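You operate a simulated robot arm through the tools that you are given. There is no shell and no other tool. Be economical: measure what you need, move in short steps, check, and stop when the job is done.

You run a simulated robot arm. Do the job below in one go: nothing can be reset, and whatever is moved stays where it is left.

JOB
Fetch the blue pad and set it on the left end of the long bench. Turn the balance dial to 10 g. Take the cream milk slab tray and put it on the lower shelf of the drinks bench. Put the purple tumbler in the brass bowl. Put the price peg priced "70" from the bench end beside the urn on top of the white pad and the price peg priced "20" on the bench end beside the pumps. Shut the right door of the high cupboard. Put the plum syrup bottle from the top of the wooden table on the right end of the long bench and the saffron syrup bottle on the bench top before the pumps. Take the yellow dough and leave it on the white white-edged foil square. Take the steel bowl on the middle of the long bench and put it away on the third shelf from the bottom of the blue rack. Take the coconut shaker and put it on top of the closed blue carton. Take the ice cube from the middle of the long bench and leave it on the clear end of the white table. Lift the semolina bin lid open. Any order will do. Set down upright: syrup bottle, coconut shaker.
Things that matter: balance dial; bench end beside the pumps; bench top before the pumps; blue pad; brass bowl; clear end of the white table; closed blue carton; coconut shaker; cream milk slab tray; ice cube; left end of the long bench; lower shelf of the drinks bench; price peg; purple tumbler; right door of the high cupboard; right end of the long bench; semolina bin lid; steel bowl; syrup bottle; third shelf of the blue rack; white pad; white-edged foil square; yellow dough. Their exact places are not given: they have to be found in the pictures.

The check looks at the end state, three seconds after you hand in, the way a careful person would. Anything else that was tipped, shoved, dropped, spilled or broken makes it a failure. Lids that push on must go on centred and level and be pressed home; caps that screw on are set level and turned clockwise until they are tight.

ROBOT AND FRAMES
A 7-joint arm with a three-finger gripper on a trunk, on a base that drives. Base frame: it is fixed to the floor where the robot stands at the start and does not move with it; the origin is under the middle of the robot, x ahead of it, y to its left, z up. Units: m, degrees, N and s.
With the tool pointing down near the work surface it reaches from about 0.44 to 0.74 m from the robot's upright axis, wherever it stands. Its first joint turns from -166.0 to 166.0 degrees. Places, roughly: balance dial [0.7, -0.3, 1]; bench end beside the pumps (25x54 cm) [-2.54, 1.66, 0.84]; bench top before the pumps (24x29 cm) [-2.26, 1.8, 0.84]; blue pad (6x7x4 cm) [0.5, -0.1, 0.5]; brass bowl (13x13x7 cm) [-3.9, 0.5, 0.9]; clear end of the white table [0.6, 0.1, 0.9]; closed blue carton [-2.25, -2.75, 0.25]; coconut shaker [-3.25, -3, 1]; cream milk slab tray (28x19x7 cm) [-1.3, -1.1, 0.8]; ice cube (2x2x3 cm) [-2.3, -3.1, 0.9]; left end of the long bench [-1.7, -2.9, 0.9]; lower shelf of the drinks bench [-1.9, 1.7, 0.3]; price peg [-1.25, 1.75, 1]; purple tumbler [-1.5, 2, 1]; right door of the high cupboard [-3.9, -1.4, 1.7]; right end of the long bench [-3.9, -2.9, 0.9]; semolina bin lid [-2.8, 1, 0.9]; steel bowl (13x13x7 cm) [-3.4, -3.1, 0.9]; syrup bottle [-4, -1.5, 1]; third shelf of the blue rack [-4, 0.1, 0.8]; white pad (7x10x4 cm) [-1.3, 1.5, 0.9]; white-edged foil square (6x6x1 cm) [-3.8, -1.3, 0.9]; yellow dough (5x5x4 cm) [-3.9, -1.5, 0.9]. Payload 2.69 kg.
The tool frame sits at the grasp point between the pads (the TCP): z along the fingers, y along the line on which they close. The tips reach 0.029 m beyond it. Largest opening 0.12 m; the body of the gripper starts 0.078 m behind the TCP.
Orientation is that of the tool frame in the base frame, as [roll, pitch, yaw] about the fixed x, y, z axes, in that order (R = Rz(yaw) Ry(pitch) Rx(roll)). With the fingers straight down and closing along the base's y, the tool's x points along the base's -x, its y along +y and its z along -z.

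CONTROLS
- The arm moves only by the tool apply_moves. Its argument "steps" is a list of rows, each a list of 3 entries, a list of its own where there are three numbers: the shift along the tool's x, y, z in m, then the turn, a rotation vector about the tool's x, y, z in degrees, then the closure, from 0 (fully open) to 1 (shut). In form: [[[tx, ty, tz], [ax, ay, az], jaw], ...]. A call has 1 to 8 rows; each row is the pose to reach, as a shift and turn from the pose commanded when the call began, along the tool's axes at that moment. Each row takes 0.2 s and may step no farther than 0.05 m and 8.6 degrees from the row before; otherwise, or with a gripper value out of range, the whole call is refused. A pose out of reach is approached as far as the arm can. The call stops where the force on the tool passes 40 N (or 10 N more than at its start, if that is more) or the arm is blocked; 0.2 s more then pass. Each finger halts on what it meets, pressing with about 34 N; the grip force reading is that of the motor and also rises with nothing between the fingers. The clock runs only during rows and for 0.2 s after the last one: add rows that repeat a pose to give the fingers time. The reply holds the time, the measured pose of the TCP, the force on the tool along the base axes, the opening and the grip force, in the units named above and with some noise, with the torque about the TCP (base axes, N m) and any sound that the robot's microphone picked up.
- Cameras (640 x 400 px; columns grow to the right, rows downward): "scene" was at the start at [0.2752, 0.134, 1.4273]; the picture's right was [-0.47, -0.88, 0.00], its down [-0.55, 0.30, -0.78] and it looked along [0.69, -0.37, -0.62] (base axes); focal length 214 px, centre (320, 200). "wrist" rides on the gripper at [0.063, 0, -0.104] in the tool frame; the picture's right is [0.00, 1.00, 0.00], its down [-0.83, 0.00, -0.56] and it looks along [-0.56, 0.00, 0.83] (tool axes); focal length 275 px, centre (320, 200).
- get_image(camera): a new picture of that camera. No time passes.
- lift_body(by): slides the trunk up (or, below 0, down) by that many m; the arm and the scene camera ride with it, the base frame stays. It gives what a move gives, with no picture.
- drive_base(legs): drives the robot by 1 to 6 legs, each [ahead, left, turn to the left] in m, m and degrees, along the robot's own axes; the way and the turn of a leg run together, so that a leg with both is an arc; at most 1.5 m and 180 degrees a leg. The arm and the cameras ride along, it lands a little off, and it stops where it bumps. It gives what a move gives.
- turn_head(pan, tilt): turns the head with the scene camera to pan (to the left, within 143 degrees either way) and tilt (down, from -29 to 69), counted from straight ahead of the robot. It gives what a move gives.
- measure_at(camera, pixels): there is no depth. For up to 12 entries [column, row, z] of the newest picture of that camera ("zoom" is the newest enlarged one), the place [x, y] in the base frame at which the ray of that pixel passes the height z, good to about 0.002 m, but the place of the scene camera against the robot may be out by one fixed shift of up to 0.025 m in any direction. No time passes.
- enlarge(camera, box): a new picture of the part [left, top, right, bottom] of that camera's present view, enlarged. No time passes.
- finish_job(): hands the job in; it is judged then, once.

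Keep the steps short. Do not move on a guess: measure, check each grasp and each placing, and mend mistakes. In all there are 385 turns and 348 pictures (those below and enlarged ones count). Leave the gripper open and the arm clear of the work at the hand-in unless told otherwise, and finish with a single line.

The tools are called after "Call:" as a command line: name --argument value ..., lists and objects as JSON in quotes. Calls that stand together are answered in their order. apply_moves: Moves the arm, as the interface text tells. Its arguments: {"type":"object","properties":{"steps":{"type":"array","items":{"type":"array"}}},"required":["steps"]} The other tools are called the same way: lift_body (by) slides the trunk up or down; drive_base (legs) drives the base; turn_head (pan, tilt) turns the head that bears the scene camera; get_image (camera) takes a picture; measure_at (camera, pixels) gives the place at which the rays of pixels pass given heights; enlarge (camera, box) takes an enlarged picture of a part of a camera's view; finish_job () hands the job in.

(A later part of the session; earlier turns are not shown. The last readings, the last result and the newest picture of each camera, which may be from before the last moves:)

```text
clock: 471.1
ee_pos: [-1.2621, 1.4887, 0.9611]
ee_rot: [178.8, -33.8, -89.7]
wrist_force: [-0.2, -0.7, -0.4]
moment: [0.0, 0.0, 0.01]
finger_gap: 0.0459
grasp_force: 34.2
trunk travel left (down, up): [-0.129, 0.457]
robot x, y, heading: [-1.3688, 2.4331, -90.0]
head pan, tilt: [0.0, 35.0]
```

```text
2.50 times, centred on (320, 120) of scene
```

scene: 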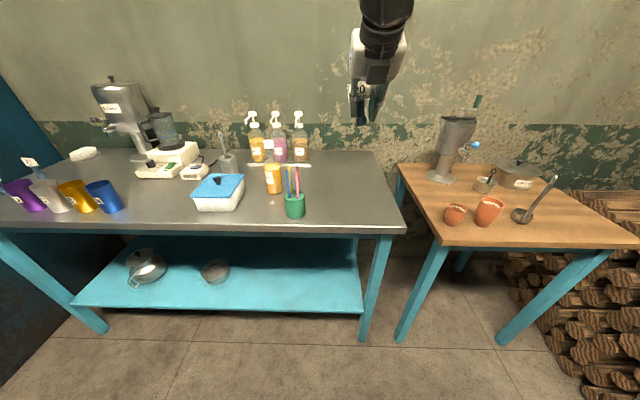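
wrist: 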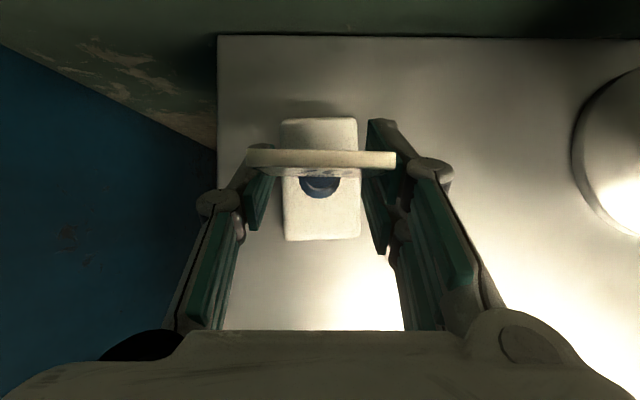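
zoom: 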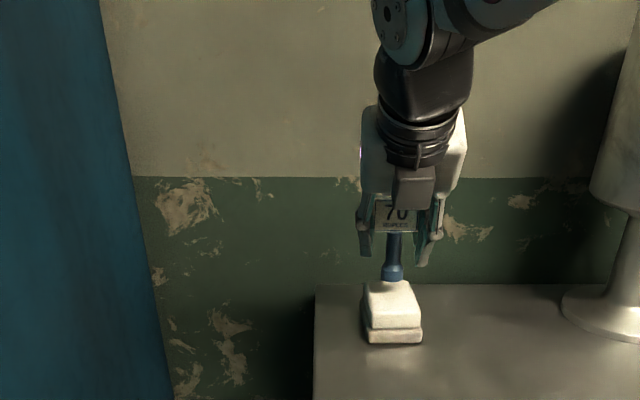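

Call:
apply_moves --steps '[[[-0.0067, 0, 0.01], [0, 0, 0], 0.95], [[-0.0095, 0, 0.0141], [0, 0, 0], 0.95], [[-0.0122, 0, 0.0183], [0, 0, 0], 0.95], [[-0.0145, 0, 0.0216], [0, 0, 0], 0.95], [[-0.0167, 0, 0.0249], [0, 0, 0], 0.95], [[-0.0189, 0, 0.0283], [0, 0, 0], 0.95]]'

Call:
enlarge --camera "scene" --box '[220, 40, 420, 200]'

```text
clock: 472.5
ee_pos: [-1.2616, 1.4897, 0.9287]
ee_rot: [179.0, -34.0, -89.7]
wrist_force: [1.6, 1.1, 24.0]
moment: [-0.08, -0.35, 0.02]
finger_gap: 0.0294
grasp_force: 33.4
trunk travel left (down, up): [-0.129, 0.457]
robot x, y, heading: [-1.3721, 2.4342, -89.9]
head pan, tilt: [0.0, 35.0]
```

```text
2.50 times, centred on (320, 120) of scene
```

zoom: 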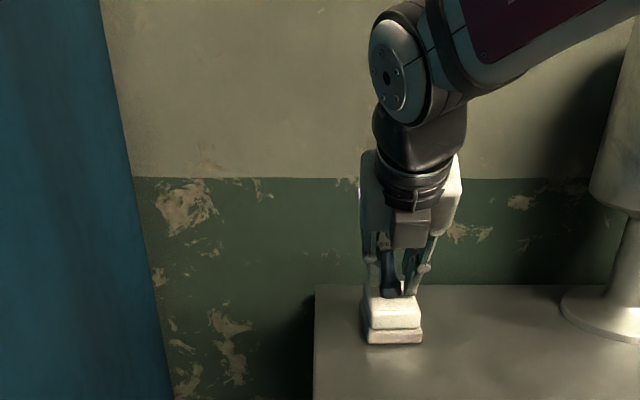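

Call:
get_image --camera "wrist"

```text
152 pictures are left
```

wrist: 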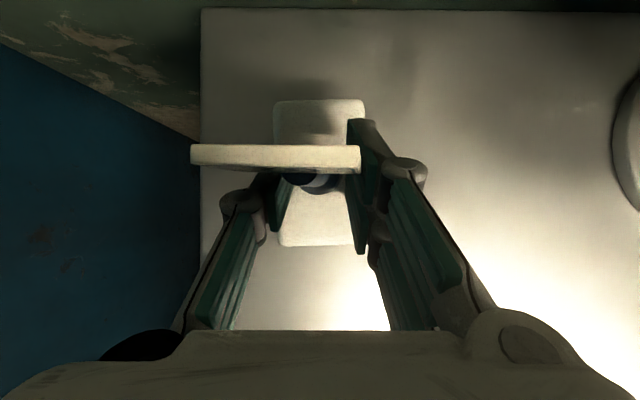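

It leans on the right finger; open slowly so it comes upright on its base.

Call:
apply_moves --steps '[[[0.0017, 0, -0.0025], [0, 0, 0], 0.76], [[0.0017, 0, -0.0025], [0, 0, 0], 0.74], [[0.0017, 0, -0.0025], [0, 0, 0], 0.72], [[0.0017, 0, -0.0025], [0, 0, 0], 0.7], [[0.0017, 0, -0.0025], [0, 0, 0], 0.68], [[0.0017, 0, -0.0025], [0, 0, 0], 0.66]]'

Call:
get_image --camera "wrist"

```text
clock: 473.9
ee_pos: [-1.2631, 1.4884, 0.9295]
ee_rot: [178.8, -33.7, -89.8]
wrist_force: [-0.7, 0.4, 0.2]
moment: [0.03, 0.03, -0.02]
finger_gap: 0.0409
grasp_force: 0.0
trunk travel left (down, up): [-0.129, 0.457]
robot x, y, heading: [-1.37, 2.4331, -89.9]
head pan, tilt: [0.0, 35.0]
```

```text
151 pictures are left
```

wrist: 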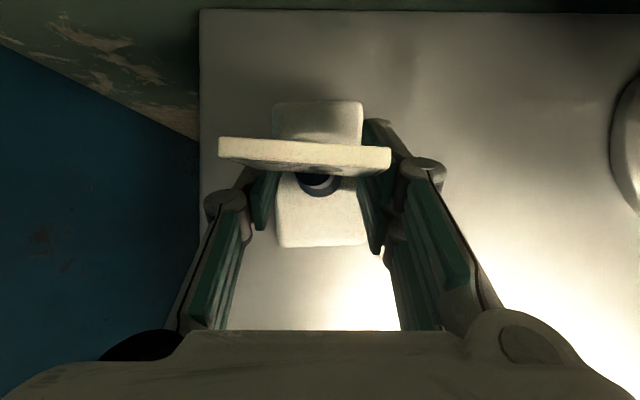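

Call:
apply_moves --steps '[[[0, 0, 0], [0, 0, 0], 0.62], [[0, 0, 0], [0, 0, 0], 0.58], [[0, 0, 0], [0, 0, 0], 0.54], [[0, 0, 0], [0, 0, 0], 0.5], [[0, 0, 0], [0, 0, 0], 0.5]]'

Call:
get_image --camera "wrist"

Call:
enlarge --camera "scene" --box '[220, 40, 420, 200]'

```text
clock: 475.1
ee_pos: [-1.262, 1.4875, 0.93]
ee_rot: [178.8, -33.8, -89.7]
wrist_force: [0.5, 0.7, -0.3]
moment: [-0.01, 0.02, -0.01]
finger_gap: 0.0601
grasp_force: 0.0
trunk travel left (down, up): [-0.129, 0.457]
robot x, y, heading: [-1.375, 2.4348, -90.2]
head pan, tilt: [0.0, 35.0]
```

```text
150 pictures are left
```

wrist: 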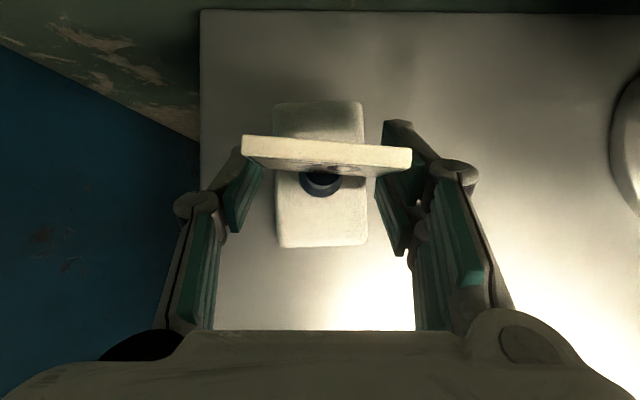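

```text
2.50 times, centred on (320, 120) of scene
```

zoom: 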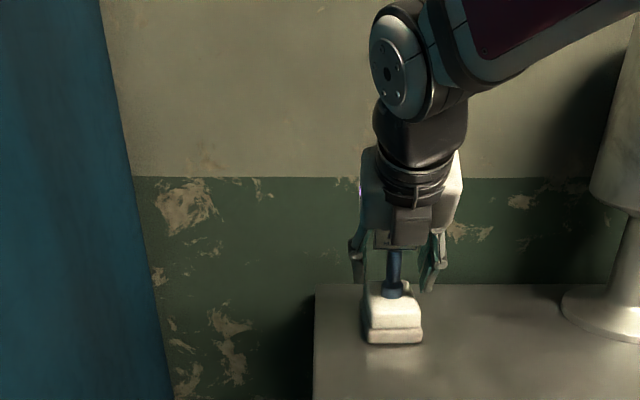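

Call:
apply_moves --steps '[[[0, 0, 0], [0, 0, 0], 0.35], [[-0.0166, 0, -0.0111], [0, 0, 0], 0.3], [[-0.0332, 0, -0.0222], [0, 0, 0], 0.3], [[-0.055, 0, -0.037], [0, 0, 0], 0.3], [[-0.038, 0, -0.062], [0, 0, 0], 0.3], [[-0.02, 0, -0.095], [0, 0, 0], 0.3]]'

Call:
get_image --camera "wrist"

```text
clock: 476.5
ee_pos: [-1.2624, 1.5572, 0.9975]
ee_rot: [178.8, -33.7, -89.9]
wrist_force: [-1.2, -1.0, -0.7]
moment: [0.01, -0.15, 0.1]
finger_gap: 0.0841
grasp_force: 0.2
trunk travel left (down, up): [-0.129, 0.457]
robot x, y, heading: [-1.3713, 2.4329, -90.2]
head pan, tilt: [0.0, 35.0]
```

```text
148 pictures are left
```

wrist: 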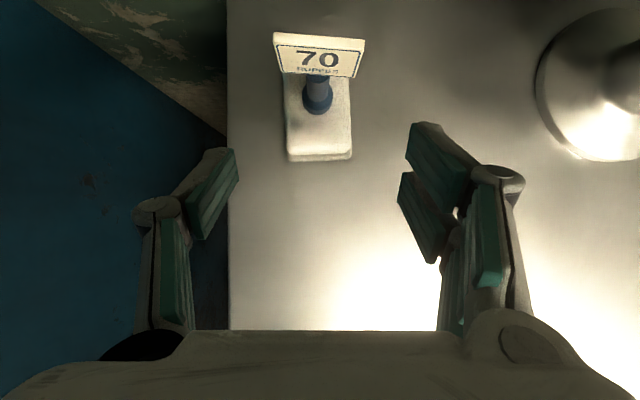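

Peg 70 stands on the pad. Rise, back off, flatten the tilt and look at the tumblers.

Call:
lift_body --by 0.16

Call:
drive_base --legs '[[-0.4, 0, 0], [0, -0.2, 0]]'

Call:
apply_moves --steps '[[[0, 0, 0], [0, 8, 0], 0.3], [[0, 0, 0], [0, 16, 0], 0.3], [[0, 0, 0], [0, 24, 0], 0.3]]'

Call:
get_image --camera "wrist"

```text
clock: 478.4
ee_pos: [-1.26, 1.5559, 1.159]
ee_rot: [178.8, -33.7, -89.7]
wrist_force: [-0.6, -0.7, -0.4]
moment: [-0.01, 0.02, 0.03]
finger_gap: 0.0842
grasp_force: 0.1
trunk travel left (down, up): [-0.289, 0.297]
robot x, y, heading: [-1.3694, 2.4336, -89.9]
head pan, tilt: [0.0, 35.0]
```

```text
clock: 482.0
ee_pos: [-1.4506, 1.9522, 1.1578]
ee_rot: [178.8, -33.8, -89.0]
wrist_force: [-0.6, 0.7, 0.1]
moment: [0.0, -0.02, -0.02]
finger_gap: 0.0841
grasp_force: 0.1
trunk travel left (down, up): [-0.289, 0.297]
robot x, y, heading: [-1.5711, 2.8281, -89.2]
head pan, tilt: [0.0, 35.0]
```

```text
clock: 482.8
ee_pos: [-1.451, 1.9533, 1.159]
ee_rot: [178.3, -57.7, -88.3]
wrist_force: [0.1, 0.8, 0.2]
moment: [-0.03, -0.04, 0.01]
finger_gap: 0.0839
grasp_force: 0.0
trunk travel left (down, up): [-0.289, 0.297]
robot x, y, heading: [-1.5741, 2.8297, -89.5]
head pan, tilt: [0.0, 35.0]
```

```text
147 pictures are left
```

wrist: 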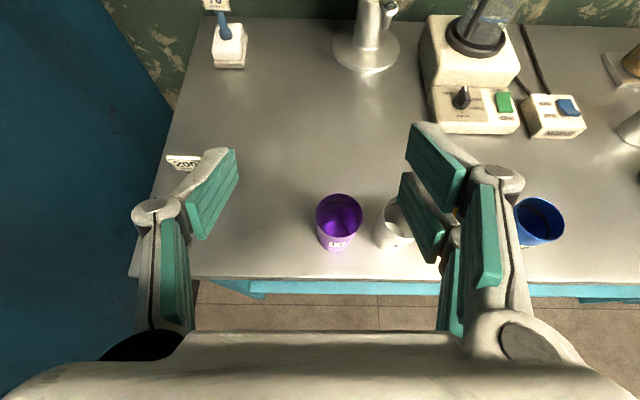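

Call:
measure_at --camera "wrist" --pixels '[[336, 250, 0.86], [339, 214, 0.96], [339, 214, 0.97], [339, 214, 0.98], [316, 214, 0.97], [362, 214, 0.97], [393, 247, 0.86], [378, 220, 0.97], [300, 275, 0.86]]'

```text
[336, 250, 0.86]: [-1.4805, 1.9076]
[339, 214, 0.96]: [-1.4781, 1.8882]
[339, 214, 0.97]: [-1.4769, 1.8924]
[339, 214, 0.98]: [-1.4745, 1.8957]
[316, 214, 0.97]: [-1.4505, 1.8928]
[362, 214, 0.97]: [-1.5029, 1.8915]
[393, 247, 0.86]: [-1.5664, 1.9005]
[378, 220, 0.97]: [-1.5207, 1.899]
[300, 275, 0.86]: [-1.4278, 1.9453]
```

Tumbler D at (-1.478,1.885), rim Ø≈5.7 cm at z≈0.955. Back off, narrow the jaws to 6.6 cm, lower and slide in.

Call:
drive_base --legs '[[-0.1, -0.027, -1]]'

Call:
lift_body --by -0.13

Call:
apply_moves --steps '[[[0, 0, 0], [0, 0, 0], 0.45]]'

Call:
get_image --camera "wrist"

```text
clock: 484.0
ee_pos: [-1.4956, 2.0526, 1.1596]
ee_rot: [178.1, -57.8, -89.4]
wrist_force: [0.2, 1.0, 0.2]
moment: [-0.02, 0.01, 0.0]
finger_gap: 0.0839
grasp_force: 0.1
trunk travel left (down, up): [-0.289, 0.297]
robot x, y, heading: [-1.6015, 2.9256, -90.6]
head pan, tilt: [0.0, 35.0]
```

```text
clock: 485.6
ee_pos: [-1.495, 2.051, 1.0295]
ee_rot: [178.2, -57.8, -89.3]
wrist_force: [-0.6, -0.4, 0.1]
moment: [-0.03, 0.0, -0.03]
finger_gap: 0.0841
grasp_force: 0.0
trunk travel left (down, up): [-0.159, 0.427]
robot x, y, heading: [-1.5991, 2.9271, -90.7]
head pan, tilt: [0.0, 35.0]
```

```text
clock: 486.0
ee_pos: [-1.4946, 2.051, 1.0293]
ee_rot: [178.2, -57.8, -89.4]
wrist_force: [0.3, 0.1, 0.3]
moment: [0.04, -0.01, 0.01]
finger_gap: 0.0663
grasp_force: 0.1
trunk travel left (down, up): [-0.159, 0.427]
robot x, y, heading: [-1.5984, 2.9251, -90.4]
head pan, tilt: [0.0, 35.0]
```

```text
146 pictures are left
```

wrist: 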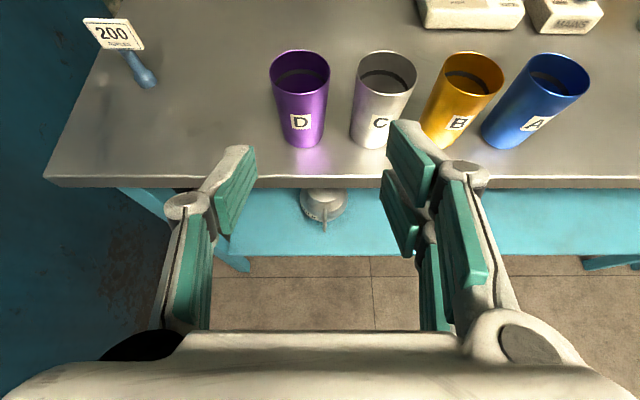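

Call:
measure_at --camera "wrist" --pixels '[[303, 147, 0.86], [284, 136, 0.865], [324, 136, 0.865], [350, 136, 0.865], [270, 75, 0.955], [330, 75, 0.955], [357, 75, 0.955], [300, 75, 0.955]]'

```text
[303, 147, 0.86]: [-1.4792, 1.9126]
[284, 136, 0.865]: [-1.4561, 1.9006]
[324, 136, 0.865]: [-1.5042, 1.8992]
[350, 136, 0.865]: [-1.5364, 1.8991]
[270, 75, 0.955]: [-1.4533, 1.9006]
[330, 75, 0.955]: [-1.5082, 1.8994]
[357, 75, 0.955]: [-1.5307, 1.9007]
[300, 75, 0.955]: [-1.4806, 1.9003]
```

Call:
apply_moves --steps '[[[-0.003, -0.014, 0.045], [0, 0, 0], 0.45], [[-0.006, -0.014, 0.09], [0, 0, 0], 0.45], [[-0.009, -0.014, 0.13], [0, 0, 0], 0.45]]'

Call:
get_image --camera "wrist"

```text
clock: 486.8
ee_pos: [-1.4837, 1.9453, 0.9529]
ee_rot: [178.2, -58.0, -89.4]
wrist_force: [-0.2, 0.2, 0.4]
moment: [0.03, 0.01, 0.0]
finger_gap: 0.0662
grasp_force: 0.1
trunk travel left (down, up): [-0.159, 0.427]
robot x, y, heading: [-1.6005, 2.9309, -90.7]
head pan, tilt: [0.0, 35.0]
```

```text
145 pictures are left
```

wrist: 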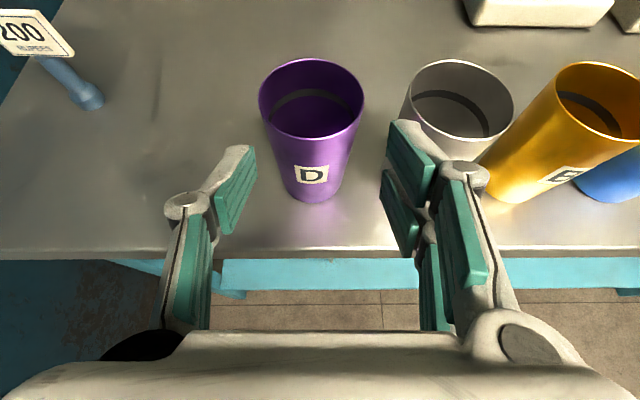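

Call:
apply_moves --steps '[[[-0.002, -0.0035, 0.03], [0, 0, 0], 0.45], [[-0.0044, -0.0035, 0.064], [0, 0, 0], 0.45]]'

Call:
get_image --camera "wrist"

```text
clock: 487.4
ee_pos: [-1.4819, 1.8924, 0.9144]
ee_rot: [178.3, -57.9, -89.3]
wrist_force: [-0.2, 0.6, -0.7]
moment: [0.02, 0.02, -0.02]
finger_gap: 0.0661
grasp_force: 0.0
trunk travel left (down, up): [-0.159, 0.427]
robot x, y, heading: [-1.599, 2.9283, -90.6]
head pan, tilt: [0.0, 35.0]
```

```text
144 pictures are left
```

wrist: 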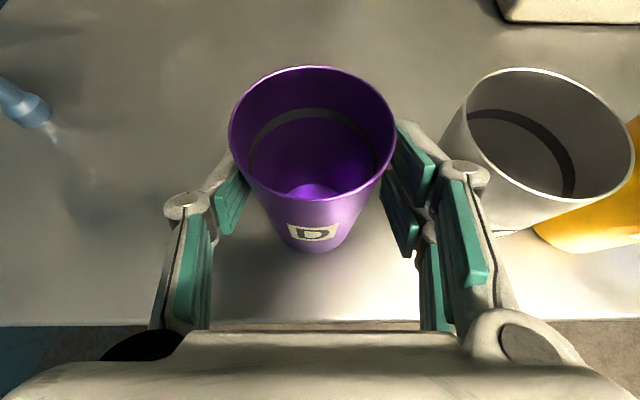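

Straddled, C untouched. Close and lift.

Call:
apply_moves --steps '[[[0, -0.001, 0], [0, 0, 0], 0.6], [[0, -0.001, 0], [0, 0, 0], 0.9], [[0, -0.001, 0], [0, 0, 0], 0.9]]'

Call:
apply_moves --steps '[[[0.025, 0, -0.016], [0, 0, 0], 0.9], [[0.06, 0, -0.038], [0, 0, 0], 0.9], [[0.093, 0, -0.059], [0, 0, 0], 0.9]]'

Call:
get_image --camera "wrist"

```text
clock: 488.2
ee_pos: [-1.4806, 1.8944, 0.9149]
ee_rot: [178.2, -57.7, -89.2]
wrist_force: [-0.9, -0.6, 3.1]
moment: [-0.13, 0.02, -0.05]
finger_gap: 0.0561
grasp_force: 33.7
trunk travel left (down, up): [-0.159, 0.427]
robot x, y, heading: [-1.5991, 2.9325, -90.6]
head pan, tilt: [0.0, 35.0]
```

```text
clock: 489.0
ee_pos: [-1.4791, 1.8932, 1.0235]
ee_rot: [178.2, -57.6, -89.3]
wrist_force: [0.4, -1.1, -1.0]
moment: [-0.03, 0.0, -0.04]
finger_gap: 0.0561
grasp_force: 33.7
trunk travel left (down, up): [-0.159, 0.427]
robot x, y, heading: [-1.6015, 2.9311, -90.5]
head pan, tilt: [0.0, 35.0]
```

```text
143 pictures are left
```

wrist: 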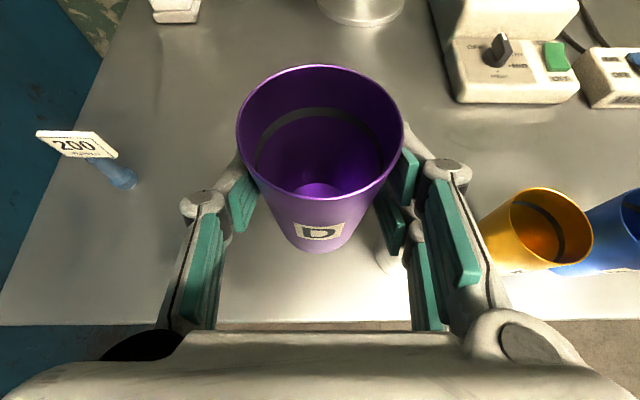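

Tumbler held (base 5.5 cm below TCP). Raise, retract, check the row, then travel to the rack.

Call:
lift_body --by 0.15

Call:
drive_base --legs '[[-0.05, 0, 0]]'

Call:
apply_moves --steps '[[[-0.025, 0, -0.04], [0, 0, 0], 0.9], [[-0.05, 0, -0.08], [0, 0, 0], 0.9], [[-0.075, 0, -0.12], [0, 0, 0], 0.9], [[-0.1, 0, -0.16], [0, 0, 0], 0.9], [[-0.125, 0, -0.2], [0, 0, 0], 0.9], [[-0.15, 0, -0.24], [0, 0, 0], 0.9]]'

Call:
get_image --camera "scene"

```text
clock: 490.7
ee_pos: [-1.4785, 1.8948, 1.1733]
ee_rot: [178.2, -57.8, -89.3]
wrist_force: [0.3, 0.7, -1.7]
moment: [0.01, -0.03, 0.02]
finger_gap: 0.0559
grasp_force: 33.8
trunk travel left (down, up): [-0.309, 0.277]
robot x, y, heading: [-1.5978, 2.9246, -90.5]
head pan, tilt: [0.0, 35.0]
```

```text
clock: 491.6
ee_pos: [-1.4783, 1.9448, 1.1739]
ee_rot: [178.2, -57.8, -89.3]
wrist_force: [-0.2, 1.4, -0.6]
moment: [-0.02, 0.01, -0.02]
finger_gap: 0.0558
grasp_force: 34.0
trunk travel left (down, up): [-0.309, 0.277]
robot x, y, heading: [-1.5968, 2.9815, -90.7]
head pan, tilt: [0.0, 35.0]
```

```text
clock: 493.1
ee_pos: [-1.4728, 2.2278, 1.1728]
ee_rot: [178.3, -57.8, -89.4]
wrist_force: [-0.2, -0.7, -1.9]
moment: [0.04, 0.01, -0.01]
finger_gap: 0.0555
grasp_force: 33.9
trunk travel left (down, up): [-0.309, 0.277]
robot x, y, heading: [-1.5979, 2.9778, -90.4]
head pan, tilt: [0.0, 35.0]
```

```text
142 pictures are left
```

scene: 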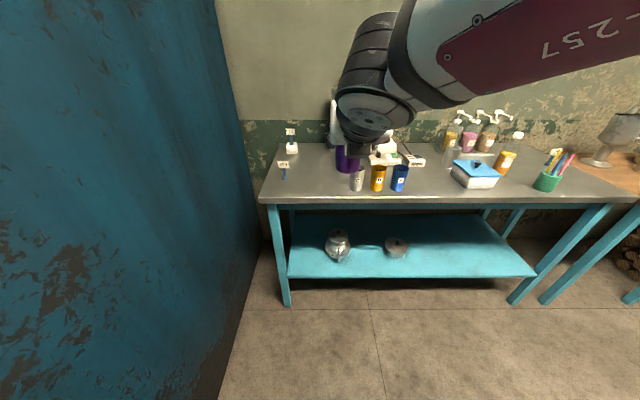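

Others still stand. Drive out of the drinks room and back to the main room.

Call:
drive_base --legs '[[-0.25, 0, 0], [0, 0, 90], [1.35, 0, 0], [0, 0, -90], [1.45, 0, 0], [1.4, 0, 0]]'

Call:
turn_head --pan -40 --tilt 30

Call:
get_image --camera "scene"

```text
clock: 522.4
ee_pos: [-0.2606, -0.3701, 1.1757]
ee_rot: [178.3, -57.8, -92.0]
wrist_force: [-0.6, -0.8, -0.9]
moment: [-0.01, 0.0, 0.02]
finger_gap: 0.0556
grasp_force: 34.2
trunk travel left (down, up): [-0.309, 0.277]
robot x, y, heading: [-0.3504, 0.387, -93.3]
head pan, tilt: [0.0, 35.0]
```

```text
clock: 523.5
ee_pos: [-0.2601, -0.3709, 1.1745]
ee_rot: [178.2, -57.7, -92.0]
wrist_force: [-0.3, -0.6, -0.3]
moment: [0.01, 0.01, -0.01]
finger_gap: 0.0556
grasp_force: 33.9
trunk travel left (down, up): [-0.309, 0.277]
robot x, y, heading: [-0.3492, 0.3875, -93.1]
head pan, tilt: [-40.0, 30.0]
```

```text
141 pictures are left
```

scene: 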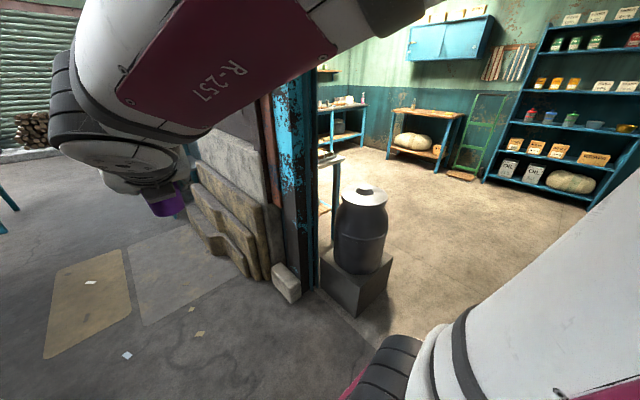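

Call:
drive_base --legs '[[0, -0.0, -87], [1.4, -0.05, 0], [1.0, 0, 0]]'

Call:
turn_head --pan 0 --tilt 25

Call:
get_image --camera "scene"

```text
clock: 538.8
ee_pos: [-3.4609, 0.3405, 1.1754]
ee_rot: [178.2, -57.8, -179.0]
wrist_force: [0.4, -0.5, -0.6]
moment: [0.0, -0.03, 0.01]
finger_gap: 0.0555
grasp_force: 34.4
trunk travel left (down, up): [-0.309, 0.277]
robot x, y, heading: [-2.7144, 0.4703, 179.7]
head pan, tilt: [-40.0, 30.0]
```

```text
clock: 539.9
ee_pos: [-3.4604, 0.3403, 1.1753]
ee_rot: [178.2, -57.8, -179.2]
wrist_force: [-0.7, -0.2, 0.1]
moment: [0.01, 0.01, -0.01]
finger_gap: 0.0555
grasp_force: 34.5
trunk travel left (down, up): [-0.309, 0.277]
robot x, y, heading: [-2.7113, 0.4688, 179.9]
head pan, tilt: [0.0, 25.0]
```

```text
140 pictures are left
```

scene: 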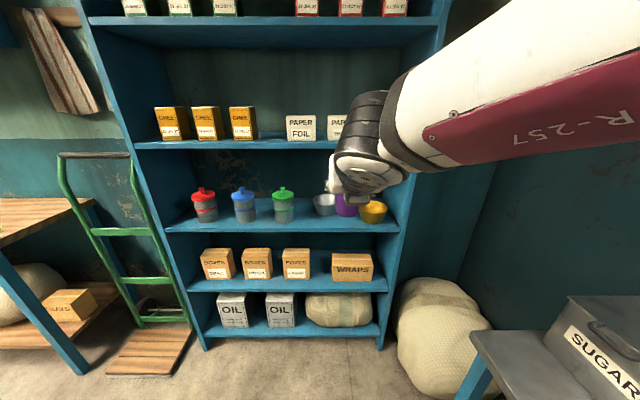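

Call:
measure_at --camera "scene" --pixels '[[250, 148, 1.1], [250, 148, 1.14], [250, 148, 1.18], [250, 228, 0.83], [373, 222, 0.86], [373, 205, 0.915], [358, 210, 0.915], [388, 208, 0.915]]'

Call:
apply_moves --steps '[[[0, 0.045, 0], [0, 0, 0], 0.9], [[0, 0.09, 0], [0, 0, 0], 0.9], [[0, 0.135, 0], [0, 0, 0], 0.9], [[0, 0.18, 0], [0, 0, 0], 0.9]]'

Call:
get_image --camera "wrist"

```text
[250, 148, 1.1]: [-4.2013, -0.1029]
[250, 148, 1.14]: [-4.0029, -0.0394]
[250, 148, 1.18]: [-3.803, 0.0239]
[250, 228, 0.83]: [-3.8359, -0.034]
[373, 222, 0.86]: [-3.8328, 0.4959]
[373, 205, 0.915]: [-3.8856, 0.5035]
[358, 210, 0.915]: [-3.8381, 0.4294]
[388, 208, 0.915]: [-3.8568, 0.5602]
```

```text
clock: 540.9
ee_pos: [-3.4596, 0.5218, 1.1784]
ee_rot: [178.0, -57.8, -178.8]
wrist_force: [-0.5, -0.3, -1.1]
moment: [0.0, -0.03, -0.09]
finger_gap: 0.0555
grasp_force: 33.7
trunk travel left (down, up): [-0.309, 0.277]
robot x, y, heading: [-2.7105, 0.4685, 179.7]
head pan, tilt: [0.0, 25.0]
```

```text
139 pictures are left
```

wrist: 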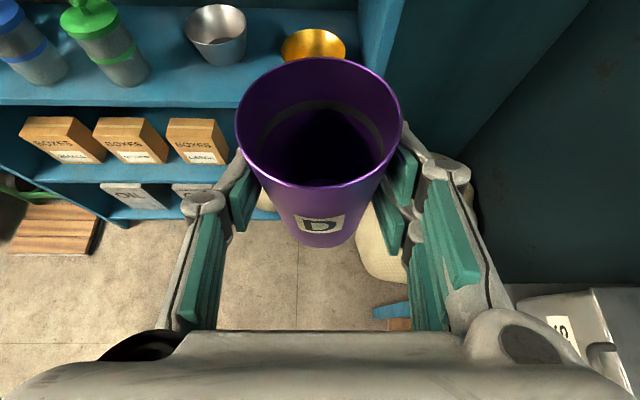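

Call:
measure_at --camera "wrist" --pixels '[[281, 47, 0.915], [346, 47, 0.915], [313, 30, 0.915], [313, 60, 0.915], [300, 103, 0.845], [218, 62, 0.85], [216, 20, 0.915]]'

```text
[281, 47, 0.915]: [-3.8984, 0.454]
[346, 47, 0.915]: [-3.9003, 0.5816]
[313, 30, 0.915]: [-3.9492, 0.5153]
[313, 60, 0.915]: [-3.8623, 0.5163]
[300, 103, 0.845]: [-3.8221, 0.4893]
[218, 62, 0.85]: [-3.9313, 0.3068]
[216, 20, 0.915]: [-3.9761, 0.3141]
```

Brass bowl centre ≈ (-3.89,0.518), rim z≈0.915. Lower to TCP z 1.0 and advance.

Call:
lift_body --by -0.172

Call:
drive_base --legs '[[0.28, 0, 0]]'

Call:
get_image --camera "wrist"

Call:
get_image --camera "scene"

```text
clock: 542.8
ee_pos: [-3.4594, 0.5207, 1.0057]
ee_rot: [178.2, -57.8, -179.1]
wrist_force: [0.3, -0.5, -0.7]
moment: [0.01, -0.02, 0.0]
finger_gap: 0.0556
grasp_force: 34.8
trunk travel left (down, up): [-0.137, 0.449]
robot x, y, heading: [-2.706, 0.4656, 179.8]
head pan, tilt: [0.0, 25.0]
```

```text
clock: 544.8
ee_pos: [-3.7399, 0.5172, 1.0067]
ee_rot: [178.2, -57.8, -178.8]
wrist_force: [-0.1, 1.2, -0.1]
moment: [0.01, 0.0, 0.01]
finger_gap: 0.0554
grasp_force: 33.9
trunk travel left (down, up): [-0.137, 0.449]
robot x, y, heading: [-2.9911, 0.4692, -179.8]
head pan, tilt: [0.0, 25.0]
```

```text
138 pictures are left
```

wrist: 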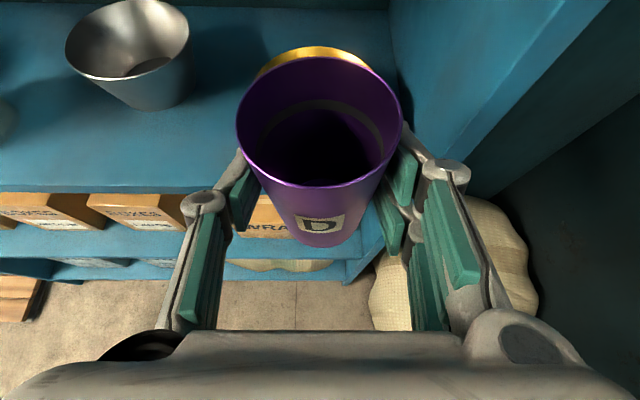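

```text
137 pictures are left
```

scene: 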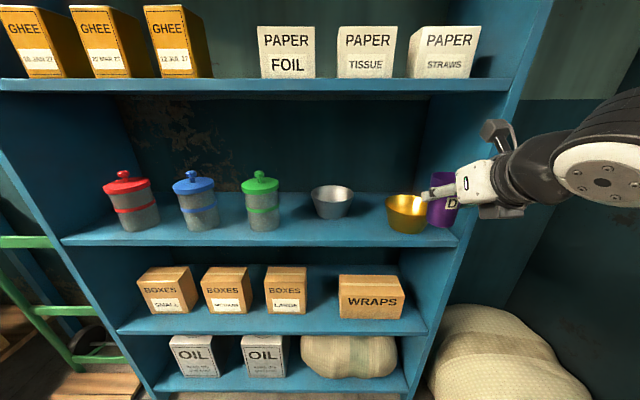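

Call:
measure_at --camera "wrist" --pixels '[[318, 47, 0.915], [257, 74, 0.915], [371, 68, 0.915], [318, 47, 0.92]]'

Call:
enlarge --camera "scene" --box '[300, 140, 520, 270]'

```text
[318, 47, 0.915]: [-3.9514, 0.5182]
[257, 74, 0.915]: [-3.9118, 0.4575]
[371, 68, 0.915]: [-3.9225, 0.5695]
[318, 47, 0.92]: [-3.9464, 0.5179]
```

```text
2.91 times, centred on (410, 205) of scene
```

zoom: 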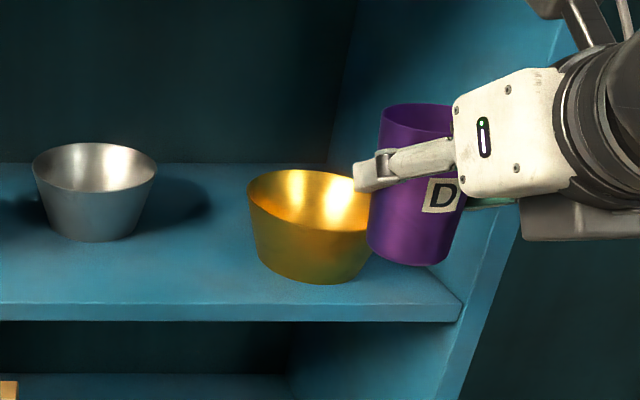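

Call:
apply_moves --steps '[[[0.0252, 0, 0.04], [0, 0, 0], 0.9], [[0.0503, 0, 0.08], [0, 0, 0], 0.9], [[0.0755, 0.001, 0.1198], [0, 0, 0], 0.9]]'

Call:
get_image --camera "wrist"

Call:
enlarge --camera "scene" --box '[300, 140, 520, 270]'

```text
clock: 545.6
ee_pos: [-3.8821, 0.5168, 1.0064]
ee_rot: [178.1, -57.8, -178.7]
wrist_force: [0.2, 0.8, -0.8]
moment: [-0.03, -0.02, 0.04]
finger_gap: 0.0554
grasp_force: 34.4
trunk travel left (down, up): [-0.137, 0.449]
robot x, y, heading: [-2.9942, 0.473, -179.8]
head pan, tilt: [0.0, 25.0]
```

```text
135 pictures are left
```

wrist: 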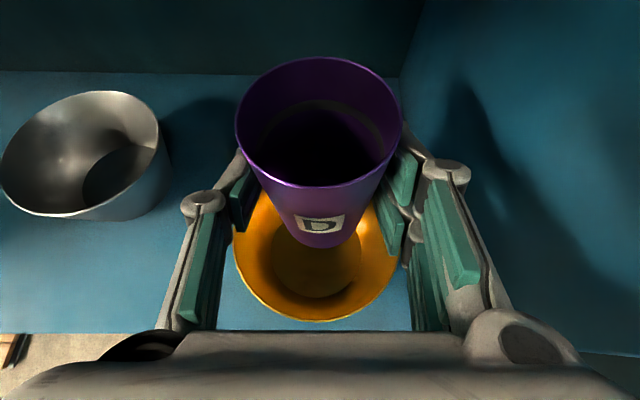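

```text
2.91 times, centred on (410, 205) of scene
```

zoom: 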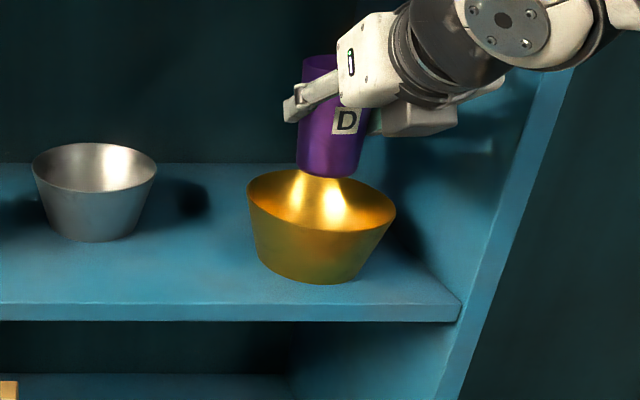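

Call:
measure_at --camera "wrist" --pixels '[[317, 298, 0.85], [272, 255, 0.85], [361, 255, 0.85], [317, 321, 0.915]]'

```text
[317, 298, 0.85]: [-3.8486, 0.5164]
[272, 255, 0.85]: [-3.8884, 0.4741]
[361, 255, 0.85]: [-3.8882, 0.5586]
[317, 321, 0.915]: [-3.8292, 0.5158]
```

Call:
lift_body --by -0.085

Call:
apply_moves --steps '[[[-0.0042, 0, 0.0027], [0, 0, 0], 0.9], [[-0.0076, 0, 0.0048], [0, 0, 0], 0.9], [[-0.011, 0, 0.0069], [0, 0, 0], 0.9], [[-0.0144, 0, 0.0091], [0, 0, 0], 0.9], [[-0.0178, 0, 0.0112], [0, 0, 0], 0.9]]'

Call:
get_image --camera "wrist"

Call:
enlarge --camera "scene" --box '[300, 100, 520, 230]'

```text
clock: 546.8
ee_pos: [-3.8833, 0.5186, 0.9221]
ee_rot: [178.2, -57.8, -178.7]
wrist_force: [-0.1, 0.3, -0.5]
moment: [-0.01, 0.0, 0.02]
finger_gap: 0.0555
grasp_force: 34.3
trunk travel left (down, up): [-0.052, 0.534]
robot x, y, heading: [-2.9918, 0.469, -179.8]
head pan, tilt: [0.0, 25.0]
```

```text
clock: 547.6
ee_pos: [-3.8857, 0.5185, 0.9171]
ee_rot: [178.3, -58.7, -178.6]
wrist_force: [-2.5, -0.1, 10.4]
moment: [-0.09, 0.12, 0.04]
finger_gap: 0.0554
grasp_force: 34.2
trunk travel left (down, up): [-0.052, 0.534]
robot x, y, heading: [-2.9909, 0.4687, -179.9]
head pan, tilt: [0.0, 25.0]
stopped in row 3: the force on the tool passed its limit at 46 N (the readings are from after the stop); the commanded pose is now the measured one
```

```text
133 pictures are left
```

wrist: 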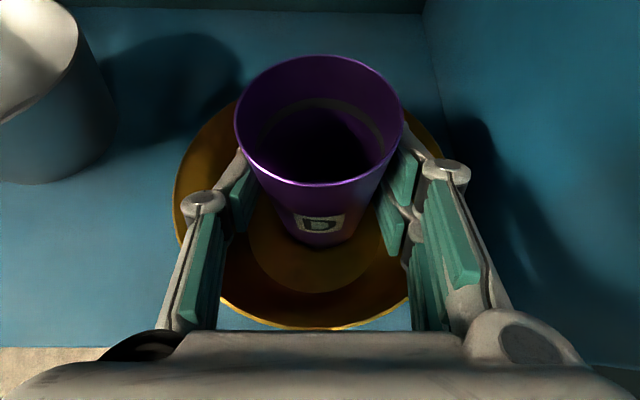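

```text
2.91 times, centred on (410, 165) of scene
```

zoom: 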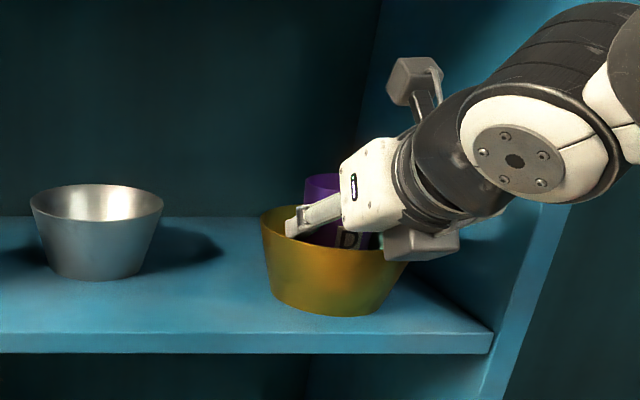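

Contact. Open and check.

Call:
apply_moves --steps '[[[0.0025, 0, -0.0016], [0, 0, 0], 0.6], [[0.0025, 0, -0.0016], [0, 0, 0], 0.5], [[0.0025, 0, -0.0016], [0, 0, 0], 0.45], [[0.0025, 0, -0.0016], [0, 0, 0], 0.45]]'

Call:
get_image --camera "wrist"

```text
clock: 548.6
ee_pos: [-3.8848, 0.5189, 0.9191]
ee_rot: [178.3, -58.5, -178.6]
wrist_force: [0.5, -0.8, 0.5]
moment: [0.03, 0.01, -0.02]
finger_gap: 0.0659
grasp_force: 0.1
trunk travel left (down, up): [-0.052, 0.534]
robot x, y, heading: [-2.9914, 0.4705, -180.0]
head pan, tilt: [0.0, 25.0]
```

```text
131 pictures are left
```

wrist: 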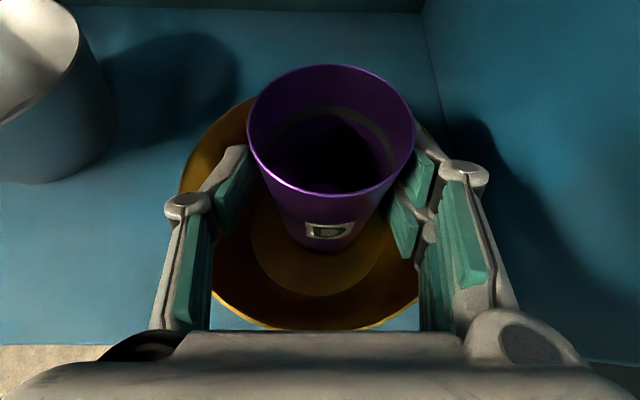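

Call:
apply_moves --steps '[[[0.0127, 0, -0.008], [0, 0, 0], 0.43], [[0.02, 0, -0.035], [0, 0, 0], 0.4], [[0.02, 0, -0.075], [0, 0, 0], 0.4], [[0.02, 0, -0.12], [0, 0, 0], 0.4]]'

Call:
get_image --camera "wrist"

```text
clock: 549.6
ee_pos: [-3.7914, 0.5161, 0.9976]
ee_rot: [178.2, -58.6, -178.6]
wrist_force: [1.3, -0.6, 1.2]
moment: [-0.01, -0.04, -0.02]
finger_gap: 0.072
grasp_force: 0.0
trunk travel left (down, up): [-0.052, 0.534]
robot x, y, heading: [-2.9918, 0.4701, -180.1]
head pan, tilt: [0.0, 25.0]
```

```text
130 pictures are left
```

wrist: 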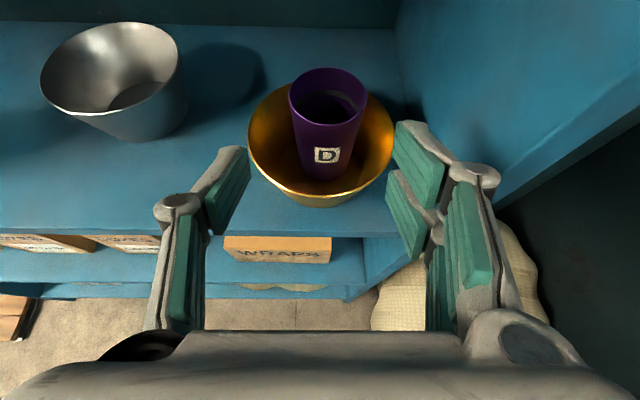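

Tumbler is in the brass bowl. Back off and look at the bins to the right.

Call:
drive_base --legs '[[-0.45, 0.2, 0]]'

Call:
turn_head --pan -75 --tilt 35

Call:
get_image --camera "scene"

```text
clock: 552.5
ee_pos: [-3.3422, 0.313, 0.9969]
ee_rot: [178.2, -58.6, -178.6]
wrist_force: [-0.1, 0.6, -0.4]
moment: [0.0, -0.02, 0.01]
finger_gap: 0.0721
grasp_force: 0.1
trunk travel left (down, up): [-0.052, 0.534]
robot x, y, heading: [-2.5411, 0.2699, -179.8]
head pan, tilt: [0.0, 25.0]
```

```text
clock: 553.9
ee_pos: [-3.3416, 0.3123, 0.9972]
ee_rot: [178.3, -58.6, -178.6]
wrist_force: [0.8, -0.3, -0.9]
moment: [-0.01, 0.0, 0.0]
finger_gap: 0.0721
grasp_force: 0.1
trunk travel left (down, up): [-0.052, 0.534]
robot x, y, heading: [-2.5434, 0.2678, -179.6]
head pan, tilt: [-75.0, 35.0]
```

```text
129 pictures are left
```

scene: 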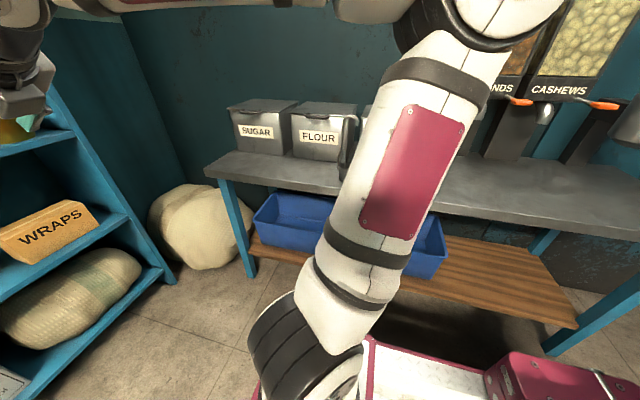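

Call:
lift_body --by 0.25

Call:
drive_base --legs '[[0, 0.5, 0], [0, 0, -90], [0, 0.2, 0]]'

Call:
turn_head --pan 0 --tilt 28

Call:
get_image --camera "scene"

Call:
get_image --camera "wrist"

```text
clock: 556.5
ee_pos: [-3.3404, 0.3132, 1.2463]
ee_rot: [178.3, -58.5, -178.5]
wrist_force: [0.5, 0.3, 0.2]
moment: [0.02, 0.01, 0.0]
finger_gap: 0.0722
grasp_force: 0.2
trunk travel left (down, up): [-0.302, 0.284]
robot x, y, heading: [-2.5428, 0.2677, -179.6]
head pan, tilt: [-75.0, 35.0]
```

```text
clock: 564.5
ee_pos: [-2.7058, 0.5607, 1.2476]
ee_rot: [178.2, -58.5, 92.1]
wrist_force: [0.2, -0.4, 0.4]
moment: [0.02, -0.02, -0.04]
finger_gap: 0.0722
grasp_force: 0.0
trunk travel left (down, up): [-0.302, 0.284]
robot x, y, heading: [-2.7417, -0.2399, 90.7]
head pan, tilt: [-75.0, 35.0]
```

```text
clock: 565.9
ee_pos: [-2.7056, 0.5612, 1.2463]
ee_rot: [178.4, -58.6, 92.1]
wrist_force: [0.9, -1.0, -1.0]
moment: [0.01, -0.05, 0.01]
finger_gap: 0.072
grasp_force: 0.0
trunk travel left (down, up): [-0.302, 0.284]
robot x, y, heading: [-2.7407, -0.2389, 90.8]
head pan, tilt: [0.0, 28.0]
```

```text
128 pictures are left
```

scene: 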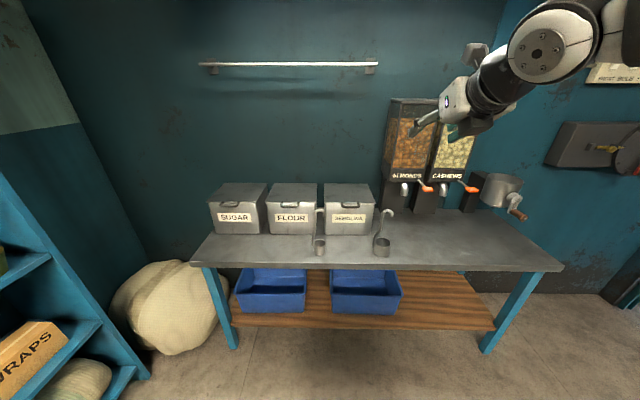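

```text
127 pictures are left
```

wrist: 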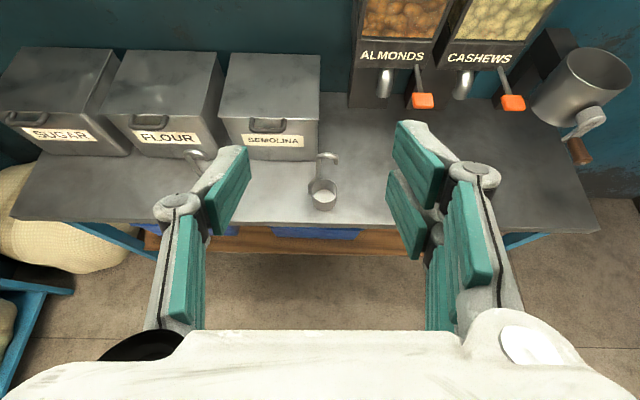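

Call:
enlarge --camera "wrist" --box '[180, 30, 380, 220]'

Call:
measure_at --camera "wrist" --pixels '[[222, 118, 1.02], [318, 118, 1.02], [222, 118, 1.0], [318, 118, 1.0], [230, 56, 1.02], [318, 55, 1.02], [268, 135, 1.0], [318, 160, 0.86], [325, 205, 0.86], [300, 225, 0.86], [230, 158, 0.86]]'

```text
2.11 times, centred on (280, 125) of wrist
```

zoom: 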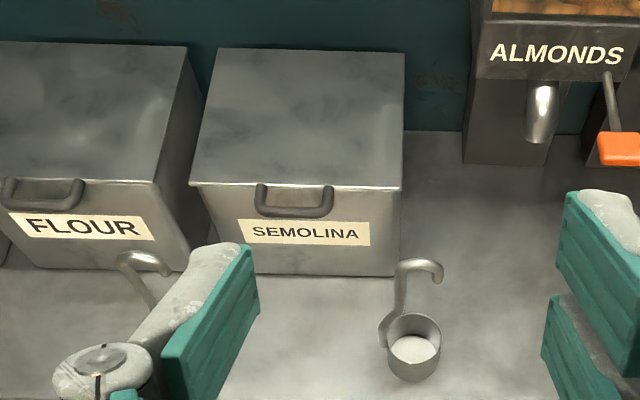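

```text
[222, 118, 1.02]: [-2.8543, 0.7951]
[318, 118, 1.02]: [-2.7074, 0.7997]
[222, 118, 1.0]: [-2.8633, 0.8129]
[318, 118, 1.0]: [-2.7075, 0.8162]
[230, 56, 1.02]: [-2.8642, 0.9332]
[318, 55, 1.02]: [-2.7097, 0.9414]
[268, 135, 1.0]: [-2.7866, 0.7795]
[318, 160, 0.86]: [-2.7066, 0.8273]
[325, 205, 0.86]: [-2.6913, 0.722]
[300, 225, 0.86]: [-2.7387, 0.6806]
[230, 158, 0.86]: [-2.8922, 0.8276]
```

Semolina bin: front at y≈0.827, handle centre x≈-2.787, lid top z≈0.985. Make the tool horizontal, close the fingers, and lower to just under handle height.

Call:
apply_moves --steps '[[[0, 0, 0], [0, 8, 0], 0.6], [[0, 0, 0], [0, 16, 0], 0.9], [[0, 0, 0], [0, 24, 0], 1], [[0, 0, 0], [0, 31, 0], 1]]'

Call:
lift_body --by -0.2

Call:
drive_base --legs '[[0, 0.07, 0]]'

Call:
get_image --camera "wrist"

```text
clock: 567.1
ee_pos: [-2.7478, 0.5629, 1.2469]
ee_rot: [107.8, -88.9, 167.9]
wrist_force: [-0.1, 0.7, -0.5]
moment: [0.02, -0.01, 0.04]
finger_gap: 0.0
grasp_force: 28.5
out of reach, approached as far as the arm can: row 2, 3
trunk travel left (down, up): [-0.302, 0.284]
robot x, y, heading: [-2.7409, -0.2383, 90.8]
head pan, tilt: [0.0, 28.0]
stopped in row 4: the arm was blocked; the commanded pose is now the measured one
```

```text
clock: 569.3
ee_pos: [-2.7469, 0.5625, 1.047]
ee_rot: [111.0, -89.0, 164.7]
wrist_force: [0.0, -0.6, -0.3]
moment: [0.02, 0.01, 0.03]
finger_gap: 0.0
grasp_force: 28.6
trunk travel left (down, up): [-0.102, 0.484]
robot x, y, heading: [-2.7433, -0.2404, 91.0]
head pan, tilt: [0.0, 28.0]
```

```text
clock: 570.3
ee_pos: [-2.8185, 0.5621, 1.0465]
ee_rot: [111.1, -89.0, 164.7]
wrist_force: [-0.8, 0.5, -1.2]
moment: [0.01, -0.01, 0.03]
finger_gap: 0.0001
grasp_force: 28.5
trunk travel left (down, up): [-0.102, 0.484]
robot x, y, heading: [-2.8132, -0.239, 90.8]
head pan, tilt: [0.0, 28.0]
```

```text
125 pictures are left
```

wrist: 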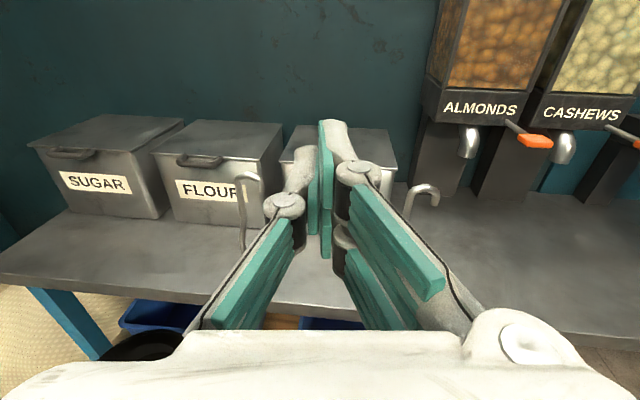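

Call:
enlarge --camera "scene" --box '[260, 140, 440, 270]'

Call:
get_image --camera "scene"

```text
3.08 times, centred on (350, 205) of scene
```

zoom: 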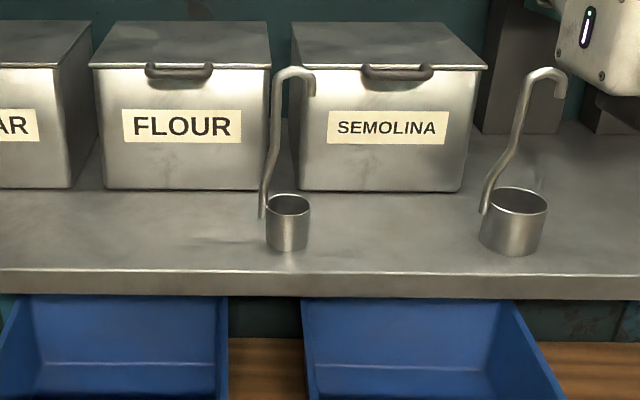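

```text
123 pictures are left
```

scene: 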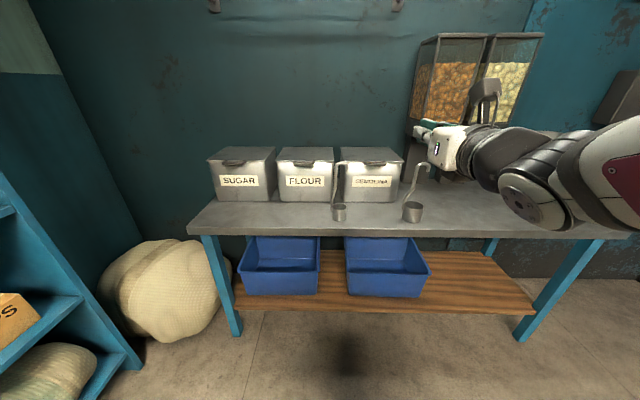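

Call:
measure_at --camera "scene" --pixels '[[339, 220, 0.86], [412, 221, 0.86], [344, 200, 0.86], [394, 200, 0.86], [340, 165, 1.0], [424, 167, 1.0], [340, 165, 0.97]]'

```text
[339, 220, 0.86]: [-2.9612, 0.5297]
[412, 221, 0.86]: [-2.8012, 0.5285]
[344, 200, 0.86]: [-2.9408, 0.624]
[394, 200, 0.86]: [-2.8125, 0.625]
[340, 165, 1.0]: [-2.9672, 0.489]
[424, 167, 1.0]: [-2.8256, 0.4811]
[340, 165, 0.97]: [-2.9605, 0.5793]
```

Call:
measure_at --camera "wrist" --pixels '[[180, 220, 0.86], [255, 222, 0.86], [280, 160, 0.98], [395, 165, 0.98], [180, 220, 0.8], [250, 240, 0.86], [300, 300, 0.86], [50, 290, 0.86]]'

Call:
measure_at --camera "scene" --pixels '[[280, 200, 0.86], [333, 200, 0.86], [190, 232, 0.86], [300, 237, 0.86]]'

```text
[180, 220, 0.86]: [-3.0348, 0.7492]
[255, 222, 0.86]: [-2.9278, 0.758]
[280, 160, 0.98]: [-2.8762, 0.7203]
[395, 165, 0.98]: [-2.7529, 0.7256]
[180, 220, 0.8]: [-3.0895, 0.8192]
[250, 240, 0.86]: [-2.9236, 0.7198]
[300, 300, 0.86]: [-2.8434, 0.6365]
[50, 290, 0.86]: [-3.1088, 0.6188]
```

```text
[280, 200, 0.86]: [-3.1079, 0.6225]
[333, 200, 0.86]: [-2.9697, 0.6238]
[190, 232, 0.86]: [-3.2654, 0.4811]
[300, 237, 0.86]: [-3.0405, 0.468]
```

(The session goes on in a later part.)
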